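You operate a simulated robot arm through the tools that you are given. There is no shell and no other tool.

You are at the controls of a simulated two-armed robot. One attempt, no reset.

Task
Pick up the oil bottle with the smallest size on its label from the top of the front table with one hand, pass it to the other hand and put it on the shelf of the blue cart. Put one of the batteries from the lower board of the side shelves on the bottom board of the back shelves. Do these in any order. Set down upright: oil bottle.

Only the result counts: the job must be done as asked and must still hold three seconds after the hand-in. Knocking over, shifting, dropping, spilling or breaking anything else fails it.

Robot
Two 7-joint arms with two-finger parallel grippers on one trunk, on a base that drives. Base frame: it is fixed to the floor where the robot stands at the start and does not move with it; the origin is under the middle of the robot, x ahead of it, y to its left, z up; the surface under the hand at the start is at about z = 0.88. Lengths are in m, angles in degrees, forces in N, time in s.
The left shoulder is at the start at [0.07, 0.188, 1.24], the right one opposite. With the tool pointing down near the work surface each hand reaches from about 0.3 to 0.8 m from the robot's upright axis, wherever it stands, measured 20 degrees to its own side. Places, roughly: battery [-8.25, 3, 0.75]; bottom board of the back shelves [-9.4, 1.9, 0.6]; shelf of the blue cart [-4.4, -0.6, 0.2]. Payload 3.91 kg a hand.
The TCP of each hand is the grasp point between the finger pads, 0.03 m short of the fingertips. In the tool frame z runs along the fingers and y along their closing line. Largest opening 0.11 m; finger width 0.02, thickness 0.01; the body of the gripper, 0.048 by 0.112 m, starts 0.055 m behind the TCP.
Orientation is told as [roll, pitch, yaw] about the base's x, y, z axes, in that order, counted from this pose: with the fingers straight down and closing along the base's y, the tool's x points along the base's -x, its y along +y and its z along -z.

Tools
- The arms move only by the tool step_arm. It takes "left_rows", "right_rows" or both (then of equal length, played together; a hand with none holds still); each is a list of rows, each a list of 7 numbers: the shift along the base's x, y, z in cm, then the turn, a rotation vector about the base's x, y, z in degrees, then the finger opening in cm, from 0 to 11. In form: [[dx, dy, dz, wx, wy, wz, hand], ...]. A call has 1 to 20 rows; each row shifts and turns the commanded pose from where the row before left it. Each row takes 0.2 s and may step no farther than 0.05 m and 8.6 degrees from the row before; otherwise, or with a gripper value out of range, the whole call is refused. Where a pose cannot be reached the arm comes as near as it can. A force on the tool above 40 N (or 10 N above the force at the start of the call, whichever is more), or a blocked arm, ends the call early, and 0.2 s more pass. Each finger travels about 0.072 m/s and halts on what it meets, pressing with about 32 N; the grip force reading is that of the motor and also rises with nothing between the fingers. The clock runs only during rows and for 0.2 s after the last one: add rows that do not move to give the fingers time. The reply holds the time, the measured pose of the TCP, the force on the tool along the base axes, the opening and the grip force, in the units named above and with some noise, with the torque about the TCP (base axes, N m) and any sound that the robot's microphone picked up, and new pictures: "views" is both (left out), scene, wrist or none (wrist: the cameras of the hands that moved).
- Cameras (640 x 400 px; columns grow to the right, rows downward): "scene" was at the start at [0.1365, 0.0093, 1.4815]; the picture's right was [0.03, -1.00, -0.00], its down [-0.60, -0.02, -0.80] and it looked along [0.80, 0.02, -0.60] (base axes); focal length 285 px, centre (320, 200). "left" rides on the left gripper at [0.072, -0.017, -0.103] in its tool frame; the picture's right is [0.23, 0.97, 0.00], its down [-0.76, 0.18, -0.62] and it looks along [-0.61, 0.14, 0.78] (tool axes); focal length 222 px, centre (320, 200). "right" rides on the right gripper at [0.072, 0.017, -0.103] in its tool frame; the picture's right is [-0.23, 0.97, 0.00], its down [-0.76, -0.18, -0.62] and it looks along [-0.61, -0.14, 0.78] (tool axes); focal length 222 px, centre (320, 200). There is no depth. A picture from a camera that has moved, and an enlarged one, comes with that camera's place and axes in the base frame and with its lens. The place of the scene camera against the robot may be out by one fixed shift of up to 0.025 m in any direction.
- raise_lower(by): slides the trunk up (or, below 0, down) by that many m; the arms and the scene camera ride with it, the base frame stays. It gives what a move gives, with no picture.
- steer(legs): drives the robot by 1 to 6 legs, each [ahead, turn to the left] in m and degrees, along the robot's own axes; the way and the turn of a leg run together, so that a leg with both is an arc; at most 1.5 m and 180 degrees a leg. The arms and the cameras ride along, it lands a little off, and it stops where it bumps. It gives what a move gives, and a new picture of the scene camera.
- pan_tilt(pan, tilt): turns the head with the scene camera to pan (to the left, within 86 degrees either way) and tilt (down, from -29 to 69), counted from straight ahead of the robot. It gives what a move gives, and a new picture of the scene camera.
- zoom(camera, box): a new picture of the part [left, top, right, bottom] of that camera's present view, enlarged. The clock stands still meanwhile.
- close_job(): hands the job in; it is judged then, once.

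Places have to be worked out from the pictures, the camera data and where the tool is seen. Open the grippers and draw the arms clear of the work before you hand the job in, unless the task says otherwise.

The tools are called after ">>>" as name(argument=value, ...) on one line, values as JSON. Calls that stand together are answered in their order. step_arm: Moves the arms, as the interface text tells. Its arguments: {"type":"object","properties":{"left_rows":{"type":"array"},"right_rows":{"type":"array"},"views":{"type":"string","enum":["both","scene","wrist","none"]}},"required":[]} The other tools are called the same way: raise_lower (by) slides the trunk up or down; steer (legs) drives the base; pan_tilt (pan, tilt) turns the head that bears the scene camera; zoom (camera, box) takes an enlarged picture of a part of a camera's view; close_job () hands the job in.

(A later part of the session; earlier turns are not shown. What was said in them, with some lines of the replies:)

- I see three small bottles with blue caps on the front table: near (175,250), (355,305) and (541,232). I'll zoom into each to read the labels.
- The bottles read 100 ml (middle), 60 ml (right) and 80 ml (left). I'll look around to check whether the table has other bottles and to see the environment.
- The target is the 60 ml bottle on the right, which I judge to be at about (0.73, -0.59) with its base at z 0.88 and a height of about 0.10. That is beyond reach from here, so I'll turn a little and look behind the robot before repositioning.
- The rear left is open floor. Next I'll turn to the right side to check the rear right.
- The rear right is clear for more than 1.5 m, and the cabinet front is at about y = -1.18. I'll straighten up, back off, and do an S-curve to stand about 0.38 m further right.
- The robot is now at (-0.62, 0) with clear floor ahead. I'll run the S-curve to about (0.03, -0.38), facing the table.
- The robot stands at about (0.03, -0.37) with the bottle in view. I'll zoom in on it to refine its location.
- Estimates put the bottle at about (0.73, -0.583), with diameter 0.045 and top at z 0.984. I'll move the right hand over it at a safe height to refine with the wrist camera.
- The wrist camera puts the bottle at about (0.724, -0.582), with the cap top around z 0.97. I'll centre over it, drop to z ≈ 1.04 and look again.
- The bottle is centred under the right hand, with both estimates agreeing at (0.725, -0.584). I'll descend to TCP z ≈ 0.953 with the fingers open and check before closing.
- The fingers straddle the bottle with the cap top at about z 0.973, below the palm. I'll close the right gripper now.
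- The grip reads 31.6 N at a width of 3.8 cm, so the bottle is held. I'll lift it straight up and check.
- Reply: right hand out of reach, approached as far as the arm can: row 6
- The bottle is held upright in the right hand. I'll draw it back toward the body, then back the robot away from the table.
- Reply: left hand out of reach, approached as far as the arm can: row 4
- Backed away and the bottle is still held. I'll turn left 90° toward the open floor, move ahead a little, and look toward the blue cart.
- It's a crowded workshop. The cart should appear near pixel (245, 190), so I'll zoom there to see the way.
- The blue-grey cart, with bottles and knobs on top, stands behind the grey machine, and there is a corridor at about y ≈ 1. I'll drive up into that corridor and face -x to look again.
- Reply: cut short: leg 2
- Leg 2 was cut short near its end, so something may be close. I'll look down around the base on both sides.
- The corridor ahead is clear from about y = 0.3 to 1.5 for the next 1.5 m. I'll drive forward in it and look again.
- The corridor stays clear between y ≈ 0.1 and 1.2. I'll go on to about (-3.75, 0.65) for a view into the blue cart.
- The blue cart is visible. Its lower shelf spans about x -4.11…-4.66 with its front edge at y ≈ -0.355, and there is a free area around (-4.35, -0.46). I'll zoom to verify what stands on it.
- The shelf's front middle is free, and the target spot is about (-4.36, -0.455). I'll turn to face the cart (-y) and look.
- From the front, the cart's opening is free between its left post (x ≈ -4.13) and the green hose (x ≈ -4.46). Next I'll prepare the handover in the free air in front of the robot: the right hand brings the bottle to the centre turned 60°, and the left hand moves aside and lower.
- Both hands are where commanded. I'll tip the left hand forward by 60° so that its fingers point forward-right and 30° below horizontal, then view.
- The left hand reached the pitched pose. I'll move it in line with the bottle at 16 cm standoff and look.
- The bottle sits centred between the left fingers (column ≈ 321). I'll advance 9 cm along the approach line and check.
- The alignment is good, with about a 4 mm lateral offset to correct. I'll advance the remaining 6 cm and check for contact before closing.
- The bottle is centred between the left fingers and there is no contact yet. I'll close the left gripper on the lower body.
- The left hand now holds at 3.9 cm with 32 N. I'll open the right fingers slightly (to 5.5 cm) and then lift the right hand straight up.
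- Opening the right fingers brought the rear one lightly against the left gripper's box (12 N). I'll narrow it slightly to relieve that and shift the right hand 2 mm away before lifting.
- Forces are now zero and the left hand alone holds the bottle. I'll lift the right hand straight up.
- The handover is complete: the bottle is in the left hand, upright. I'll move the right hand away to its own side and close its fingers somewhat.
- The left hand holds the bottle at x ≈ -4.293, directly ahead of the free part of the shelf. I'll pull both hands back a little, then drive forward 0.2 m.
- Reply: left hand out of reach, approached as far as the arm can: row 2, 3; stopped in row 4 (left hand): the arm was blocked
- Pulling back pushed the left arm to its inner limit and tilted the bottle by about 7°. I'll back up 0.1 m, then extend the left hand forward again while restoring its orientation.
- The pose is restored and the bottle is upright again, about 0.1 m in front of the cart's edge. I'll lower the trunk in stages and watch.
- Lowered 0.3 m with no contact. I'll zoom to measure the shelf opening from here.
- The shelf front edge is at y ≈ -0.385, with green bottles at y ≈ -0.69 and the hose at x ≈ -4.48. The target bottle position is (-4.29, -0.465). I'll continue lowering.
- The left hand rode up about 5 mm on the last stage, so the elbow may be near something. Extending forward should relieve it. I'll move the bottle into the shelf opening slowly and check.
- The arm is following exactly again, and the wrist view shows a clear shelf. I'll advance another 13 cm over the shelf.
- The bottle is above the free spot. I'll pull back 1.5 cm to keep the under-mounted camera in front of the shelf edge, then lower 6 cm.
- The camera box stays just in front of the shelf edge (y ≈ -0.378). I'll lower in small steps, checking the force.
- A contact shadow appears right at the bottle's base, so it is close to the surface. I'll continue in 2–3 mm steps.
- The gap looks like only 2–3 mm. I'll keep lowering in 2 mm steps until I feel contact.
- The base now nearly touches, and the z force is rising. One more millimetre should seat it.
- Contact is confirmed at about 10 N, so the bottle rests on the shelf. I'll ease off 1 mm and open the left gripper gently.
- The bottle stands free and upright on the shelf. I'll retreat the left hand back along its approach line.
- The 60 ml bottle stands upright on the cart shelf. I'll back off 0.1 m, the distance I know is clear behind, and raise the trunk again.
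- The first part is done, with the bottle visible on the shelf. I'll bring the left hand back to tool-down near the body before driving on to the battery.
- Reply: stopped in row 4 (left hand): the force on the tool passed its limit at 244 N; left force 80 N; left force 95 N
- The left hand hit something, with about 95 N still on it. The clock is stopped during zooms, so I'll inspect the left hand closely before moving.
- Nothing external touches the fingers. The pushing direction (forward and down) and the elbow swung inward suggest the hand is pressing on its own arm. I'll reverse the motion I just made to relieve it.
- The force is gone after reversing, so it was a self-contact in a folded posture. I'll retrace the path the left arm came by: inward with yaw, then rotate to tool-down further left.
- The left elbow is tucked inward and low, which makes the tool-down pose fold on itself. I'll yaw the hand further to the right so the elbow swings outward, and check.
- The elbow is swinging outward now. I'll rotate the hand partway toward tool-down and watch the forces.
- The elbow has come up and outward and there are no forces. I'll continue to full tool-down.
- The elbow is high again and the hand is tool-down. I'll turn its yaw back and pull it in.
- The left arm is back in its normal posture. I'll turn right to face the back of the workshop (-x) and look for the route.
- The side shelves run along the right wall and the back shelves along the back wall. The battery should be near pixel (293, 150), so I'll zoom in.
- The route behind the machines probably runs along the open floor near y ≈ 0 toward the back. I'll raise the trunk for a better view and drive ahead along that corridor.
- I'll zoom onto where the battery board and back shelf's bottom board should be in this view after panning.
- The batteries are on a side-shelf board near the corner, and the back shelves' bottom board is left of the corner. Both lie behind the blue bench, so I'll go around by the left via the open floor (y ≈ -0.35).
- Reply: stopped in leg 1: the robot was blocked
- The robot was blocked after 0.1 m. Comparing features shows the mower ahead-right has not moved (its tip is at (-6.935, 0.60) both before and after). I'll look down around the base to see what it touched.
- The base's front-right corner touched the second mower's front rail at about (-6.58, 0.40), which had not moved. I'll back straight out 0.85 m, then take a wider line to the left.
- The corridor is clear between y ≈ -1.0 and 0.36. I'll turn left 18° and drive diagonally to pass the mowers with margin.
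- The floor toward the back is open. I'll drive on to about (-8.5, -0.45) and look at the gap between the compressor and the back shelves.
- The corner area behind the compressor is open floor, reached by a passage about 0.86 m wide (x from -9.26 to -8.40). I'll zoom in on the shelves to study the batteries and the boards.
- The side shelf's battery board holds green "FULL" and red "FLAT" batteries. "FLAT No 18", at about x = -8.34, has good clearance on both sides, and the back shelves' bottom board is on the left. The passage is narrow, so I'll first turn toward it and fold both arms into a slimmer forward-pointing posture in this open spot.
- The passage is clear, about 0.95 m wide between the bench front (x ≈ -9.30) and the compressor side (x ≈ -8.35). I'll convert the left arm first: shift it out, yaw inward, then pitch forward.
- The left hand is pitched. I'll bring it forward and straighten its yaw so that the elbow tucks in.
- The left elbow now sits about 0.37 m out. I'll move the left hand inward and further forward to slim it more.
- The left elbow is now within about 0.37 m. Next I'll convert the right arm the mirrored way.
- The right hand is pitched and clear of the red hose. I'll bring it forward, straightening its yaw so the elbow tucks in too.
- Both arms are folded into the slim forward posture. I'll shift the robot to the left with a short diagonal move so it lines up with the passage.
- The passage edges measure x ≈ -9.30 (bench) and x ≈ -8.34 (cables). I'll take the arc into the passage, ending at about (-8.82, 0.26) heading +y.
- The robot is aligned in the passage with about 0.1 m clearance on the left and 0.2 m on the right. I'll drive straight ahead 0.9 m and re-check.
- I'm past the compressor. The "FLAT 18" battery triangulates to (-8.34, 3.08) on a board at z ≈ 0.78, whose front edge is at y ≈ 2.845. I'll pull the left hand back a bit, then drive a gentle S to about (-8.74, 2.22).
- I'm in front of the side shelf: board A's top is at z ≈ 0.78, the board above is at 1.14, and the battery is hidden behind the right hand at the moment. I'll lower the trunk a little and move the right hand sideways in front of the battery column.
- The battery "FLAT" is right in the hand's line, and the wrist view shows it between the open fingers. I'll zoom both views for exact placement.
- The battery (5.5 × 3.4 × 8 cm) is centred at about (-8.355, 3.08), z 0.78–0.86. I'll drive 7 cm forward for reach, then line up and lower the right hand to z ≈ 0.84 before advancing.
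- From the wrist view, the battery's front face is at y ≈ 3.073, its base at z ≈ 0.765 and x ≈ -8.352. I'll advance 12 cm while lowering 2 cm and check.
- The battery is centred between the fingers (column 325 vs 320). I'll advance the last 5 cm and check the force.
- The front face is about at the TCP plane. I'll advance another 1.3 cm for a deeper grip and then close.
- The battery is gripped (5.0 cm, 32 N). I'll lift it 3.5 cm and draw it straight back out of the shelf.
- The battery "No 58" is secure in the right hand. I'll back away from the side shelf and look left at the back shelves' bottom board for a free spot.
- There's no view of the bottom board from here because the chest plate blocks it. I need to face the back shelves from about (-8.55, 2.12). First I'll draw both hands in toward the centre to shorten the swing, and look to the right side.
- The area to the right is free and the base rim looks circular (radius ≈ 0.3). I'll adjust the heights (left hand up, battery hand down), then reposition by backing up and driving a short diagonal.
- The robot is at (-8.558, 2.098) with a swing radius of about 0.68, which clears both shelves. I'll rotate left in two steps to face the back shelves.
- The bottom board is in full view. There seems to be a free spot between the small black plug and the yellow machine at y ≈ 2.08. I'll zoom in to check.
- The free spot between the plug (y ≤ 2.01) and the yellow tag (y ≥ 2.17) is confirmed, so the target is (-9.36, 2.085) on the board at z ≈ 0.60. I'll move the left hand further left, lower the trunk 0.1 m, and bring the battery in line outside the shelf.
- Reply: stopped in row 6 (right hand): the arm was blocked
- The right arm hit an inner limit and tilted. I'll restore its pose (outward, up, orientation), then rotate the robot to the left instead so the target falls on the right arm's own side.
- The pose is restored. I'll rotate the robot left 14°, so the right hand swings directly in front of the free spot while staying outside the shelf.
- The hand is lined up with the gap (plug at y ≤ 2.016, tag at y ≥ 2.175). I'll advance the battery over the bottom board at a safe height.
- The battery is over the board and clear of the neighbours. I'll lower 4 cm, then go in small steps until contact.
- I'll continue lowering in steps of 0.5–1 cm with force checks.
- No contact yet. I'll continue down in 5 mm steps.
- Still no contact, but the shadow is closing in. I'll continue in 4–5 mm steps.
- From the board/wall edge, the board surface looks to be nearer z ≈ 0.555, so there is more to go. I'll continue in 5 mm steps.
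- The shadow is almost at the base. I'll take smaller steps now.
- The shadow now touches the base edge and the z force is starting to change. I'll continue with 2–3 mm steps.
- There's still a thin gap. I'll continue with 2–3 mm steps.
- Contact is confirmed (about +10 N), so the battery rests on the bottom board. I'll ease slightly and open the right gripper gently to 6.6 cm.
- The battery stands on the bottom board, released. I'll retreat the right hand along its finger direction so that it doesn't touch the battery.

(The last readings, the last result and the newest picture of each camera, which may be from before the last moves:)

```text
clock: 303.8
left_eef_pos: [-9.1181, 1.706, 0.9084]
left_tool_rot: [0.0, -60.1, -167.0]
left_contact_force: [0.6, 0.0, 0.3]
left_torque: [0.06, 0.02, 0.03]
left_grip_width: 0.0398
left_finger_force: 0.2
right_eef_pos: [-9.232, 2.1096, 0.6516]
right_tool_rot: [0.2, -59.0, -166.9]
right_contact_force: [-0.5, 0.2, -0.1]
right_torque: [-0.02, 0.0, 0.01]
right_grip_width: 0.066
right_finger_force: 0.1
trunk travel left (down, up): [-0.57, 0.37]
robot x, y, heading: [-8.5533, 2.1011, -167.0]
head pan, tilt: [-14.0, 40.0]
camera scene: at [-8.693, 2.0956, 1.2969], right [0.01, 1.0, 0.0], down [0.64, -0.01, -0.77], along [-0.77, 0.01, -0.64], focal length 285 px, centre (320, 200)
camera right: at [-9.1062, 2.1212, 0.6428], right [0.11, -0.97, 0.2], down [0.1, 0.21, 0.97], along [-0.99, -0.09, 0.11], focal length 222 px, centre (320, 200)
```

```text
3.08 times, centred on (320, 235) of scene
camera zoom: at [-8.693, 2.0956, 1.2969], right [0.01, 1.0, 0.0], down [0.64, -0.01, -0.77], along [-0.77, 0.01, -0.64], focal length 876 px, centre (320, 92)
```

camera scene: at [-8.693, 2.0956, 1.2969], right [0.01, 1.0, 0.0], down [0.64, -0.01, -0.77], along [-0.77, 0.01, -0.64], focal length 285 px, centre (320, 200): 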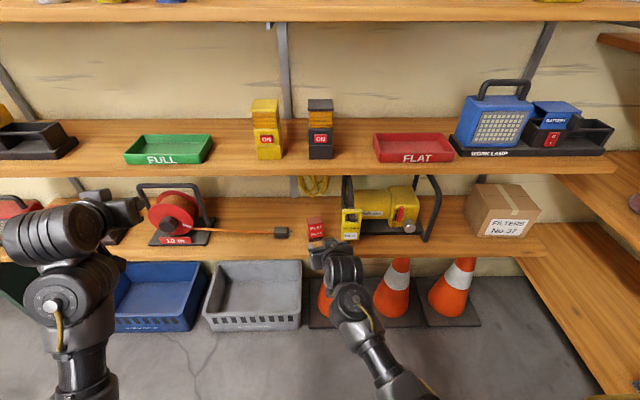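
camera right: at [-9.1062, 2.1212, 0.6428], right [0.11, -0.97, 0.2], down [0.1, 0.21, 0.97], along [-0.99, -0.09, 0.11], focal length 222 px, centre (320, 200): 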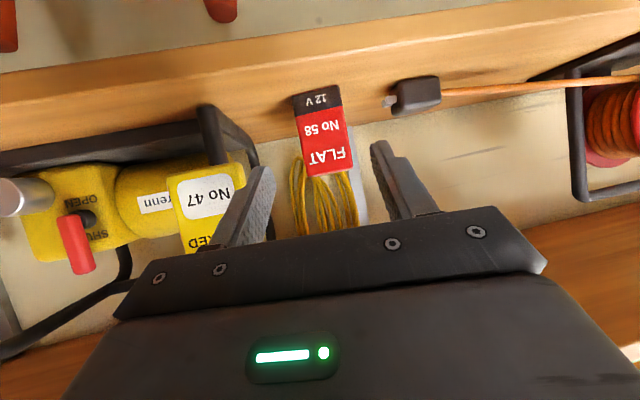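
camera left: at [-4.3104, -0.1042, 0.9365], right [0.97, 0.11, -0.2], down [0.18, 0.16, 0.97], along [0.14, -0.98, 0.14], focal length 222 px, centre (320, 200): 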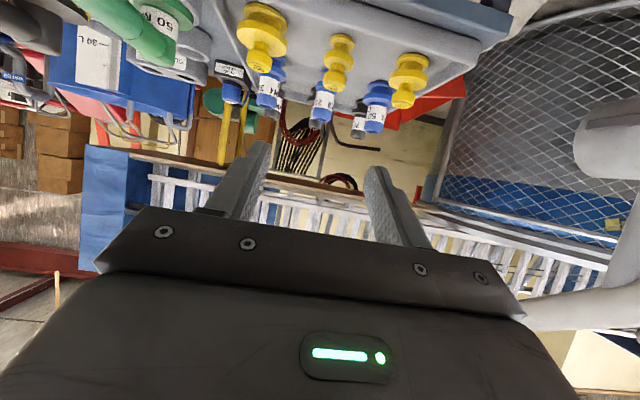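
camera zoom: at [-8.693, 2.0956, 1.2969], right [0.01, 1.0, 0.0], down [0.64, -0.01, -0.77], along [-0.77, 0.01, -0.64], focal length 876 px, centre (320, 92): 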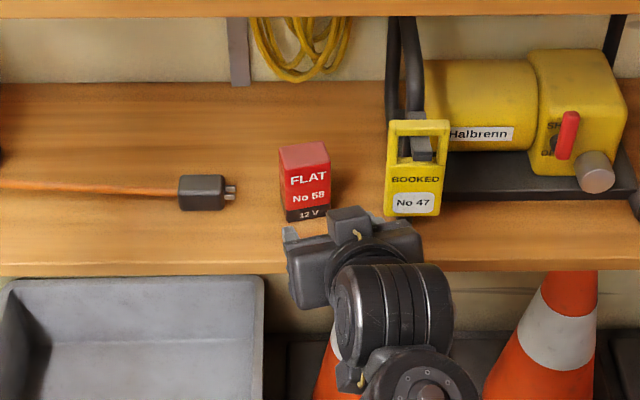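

The battery "No 58" stands on the bottom board of the back shelves. I'll rotate the robot away so both hands swing clear of the shelves, and open the left gripper fully.

>>> steer(legs=[[0, 28]])

>>> pan_tilt(pan=-42, tilt=40)

>>> zoom(camera="scene", box=[180, 150, 460, 320])

```text
clock: 305.6
left_eef_pos: [-8.8702, 1.4907, 0.9083]
left_tool_rot: [-0.1, -60.1, -139.3]
left_contact_force: [0.6, 0.2, 0.8]
left_torque: [0.0, -0.01, -0.03]
left_grip_width: 0.0399
left_finger_force: 0.0
right_eef_pos: [-9.1593, 1.7951, 0.6512]
right_tool_rot: [0.2, -58.8, -139.3]
right_contact_force: [1.0, -0.3, 0.0]
right_torque: [0.01, -0.03, -0.05]
right_grip_width: 0.0659
right_finger_force: 0.2
trunk travel left (down, up): [-0.57, 0.37]
robot x, y, heading: [-8.5584, 2.0986, -139.1]
head pan, tilt: [-14.0, 40.0]
camera scene: at [-8.6723, 2.0344, 1.297], right [-0.45, 0.89, 0.0], down [0.57, 0.29, -0.77], along [-0.68, -0.35, -0.64], focal length 285 px, centre (320, 200)
```

scene: 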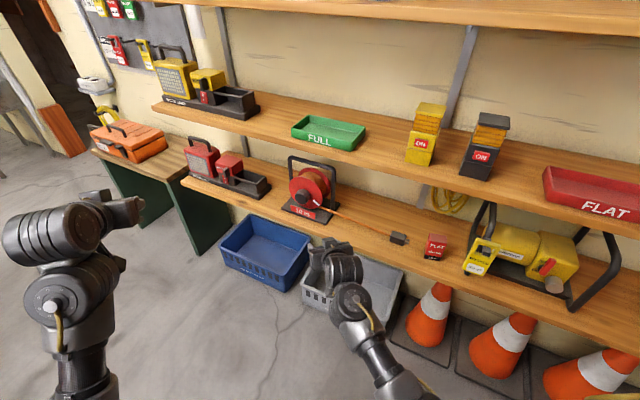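

```text
clock: 306.5
left_eef_pos: [-8.8699, 1.4909, 0.9089]
left_tool_rot: [-0.3, -60.1, -139.2]
left_contact_force: [-0.4, 0.7, 0.3]
left_torque: [0.01, -0.01, 0.0]
left_grip_width: 0.0399
left_finger_force: 0.0
right_eef_pos: [-9.1612, 1.7949, 0.6513]
right_tool_rot: [0.2, -58.9, -139.4]
right_contact_force: [-0.1, -0.5, -0.5]
right_torque: [0.01, 0.0, -0.05]
right_grip_width: 0.0662
right_finger_force: 0.1
trunk travel left (down, up): [-0.57, 0.37]
robot x, y, heading: [-8.5552, 2.1006, -139.3]
head pan, tilt: [-42.0, 40.0]
camera scene: at [-8.6818, 2.0747, 1.297], right [0.02, 1.0, 0.0], down [0.64, -0.01, -0.77], along [-0.77, 0.01, -0.64], focal length 285 px, centre (320, 200)
```

scene: 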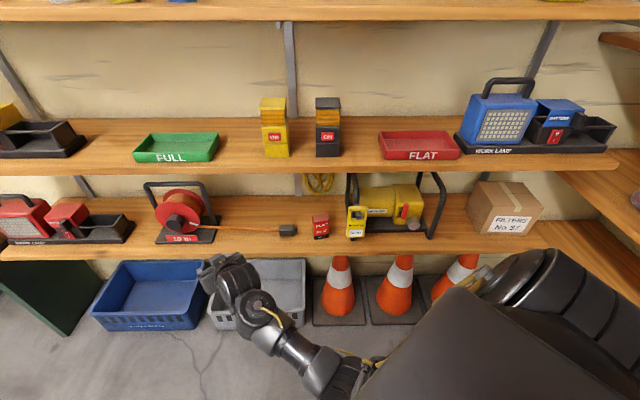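

```text
2.29 times, centred on (320, 235) of scene
camera zoom: at [-8.6818, 2.0747, 1.297], right [0.02, 1.0, 0.0], down [0.64, -0.01, -0.77], along [-0.77, 0.01, -0.64], focal length 651 px, centre (320, 120)
```

zoom: 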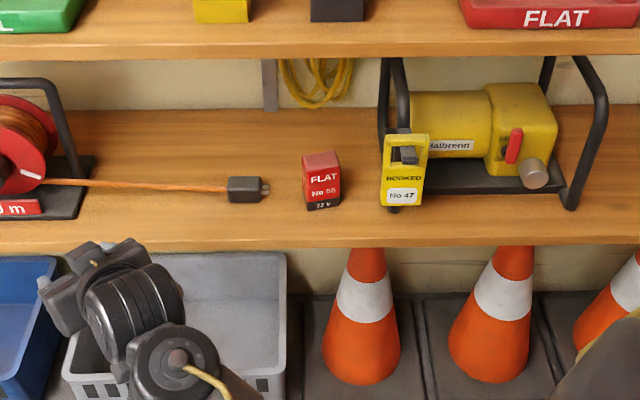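

The battery stands on the bottom board and the hands are clear of the shelves. I'll open both grippers fully, let everything settle, and then hand in.

>>> step_arm(left_rows=[[0, 0, 0, 0, 0, 0, 9], [0, 0, 0, 0, 0, 0, 9], [0, 0, 0, 0, 0, 0, 9], [0, 0, 0, 0, 0, 0, 9]], right_rows=[[0, 0, 1, 0, 0, 0, 9], [0, 0, 1, 0, 0, 0, 9], [0, 0, 0, 0, 0, 0, 9], [0, 0, 0, 0, 0, 0, 9]], views="scene")

```text
clock: 307.5
left_eef_pos: [-8.8701, 1.4912, 0.9103]
left_tool_rot: [-0.1, -60.1, -139.2]
left_contact_force: [-0.2, -0.3, -0.6]
left_torque: [0.01, -0.01, 0.03]
left_grip_width: 0.0901
left_finger_force: 0.0
right_eef_pos: [-9.1604, 1.7945, 0.6716]
right_tool_rot: [0.3, -58.9, -139.5]
right_contact_force: [-0.5, 0.6, 0.5]
right_torque: [-0.01, -0.02, 0.0]
right_grip_width: 0.09
right_finger_force: 0.1
trunk travel left (down, up): [-0.57, 0.37]
robot x, y, heading: [-8.5587, 2.0988, -139.1]
head pan, tilt: [-42.0, 40.0]
camera scene: at [-8.6818, 2.0748, 1.297], right [0.02, 1.0, 0.0], down [0.64, -0.01, -0.77], along [-0.77, 0.02, -0.64], focal length 285 px, centre (320, 200)
```

scene: 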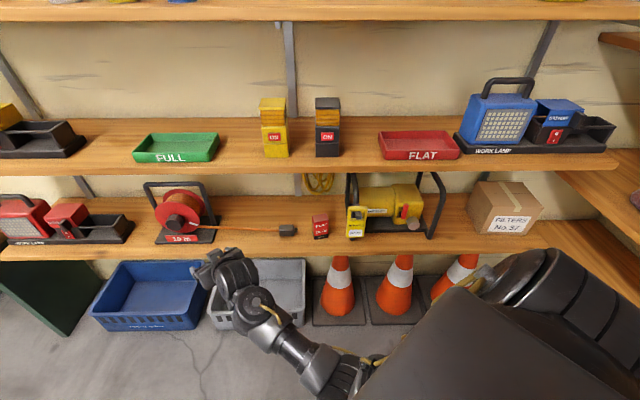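

Both items are placed: the 60 ml oil bottle upright on the blue cart's shelf, and battery No 58 on the back shelves' bottom board. Both grippers are open and the arms are clear, so I'm handing the job in.

>>> close_job()

```text
The job is handed in.
```

I finished both parts and handed the job in; I have not seen how it was judged.

- **Oil bottle:** The 60 ml bottle had the smallest label of the three on the front table (the others were 80 ml and 100 ml). I picked it up with the right hand, passed it to the left, and set it down upright on the blue cart's shelf. I last saw it when I left the cart, about three minutes before the hand-in, and it was standing upright.
- **Battery:** I took battery "FLAT No 58" from the side shelves and stood it on the bottom board of the back shelves, in the gap between the black plug and the yellow machine. It was still upright in the last picture before I handed in.

Three incidents could matter to the judging:

- **Mower:** While driving past the mowers the base was stopped by something, most likely the front rail of the white-engined one. Comparing pictures from before and after the stop, that mower had not moved.
- **Left arm:** Near the cart the left hand hit something at 244 N. I believe it was the arm's own forearm, and I saw nothing else touched or moved.
- **First drive to the cart:** One leg was reported as cut short. I looked around the base and found nothing touched.

Both grippers were open and the arms were clear of the shelves at the end.
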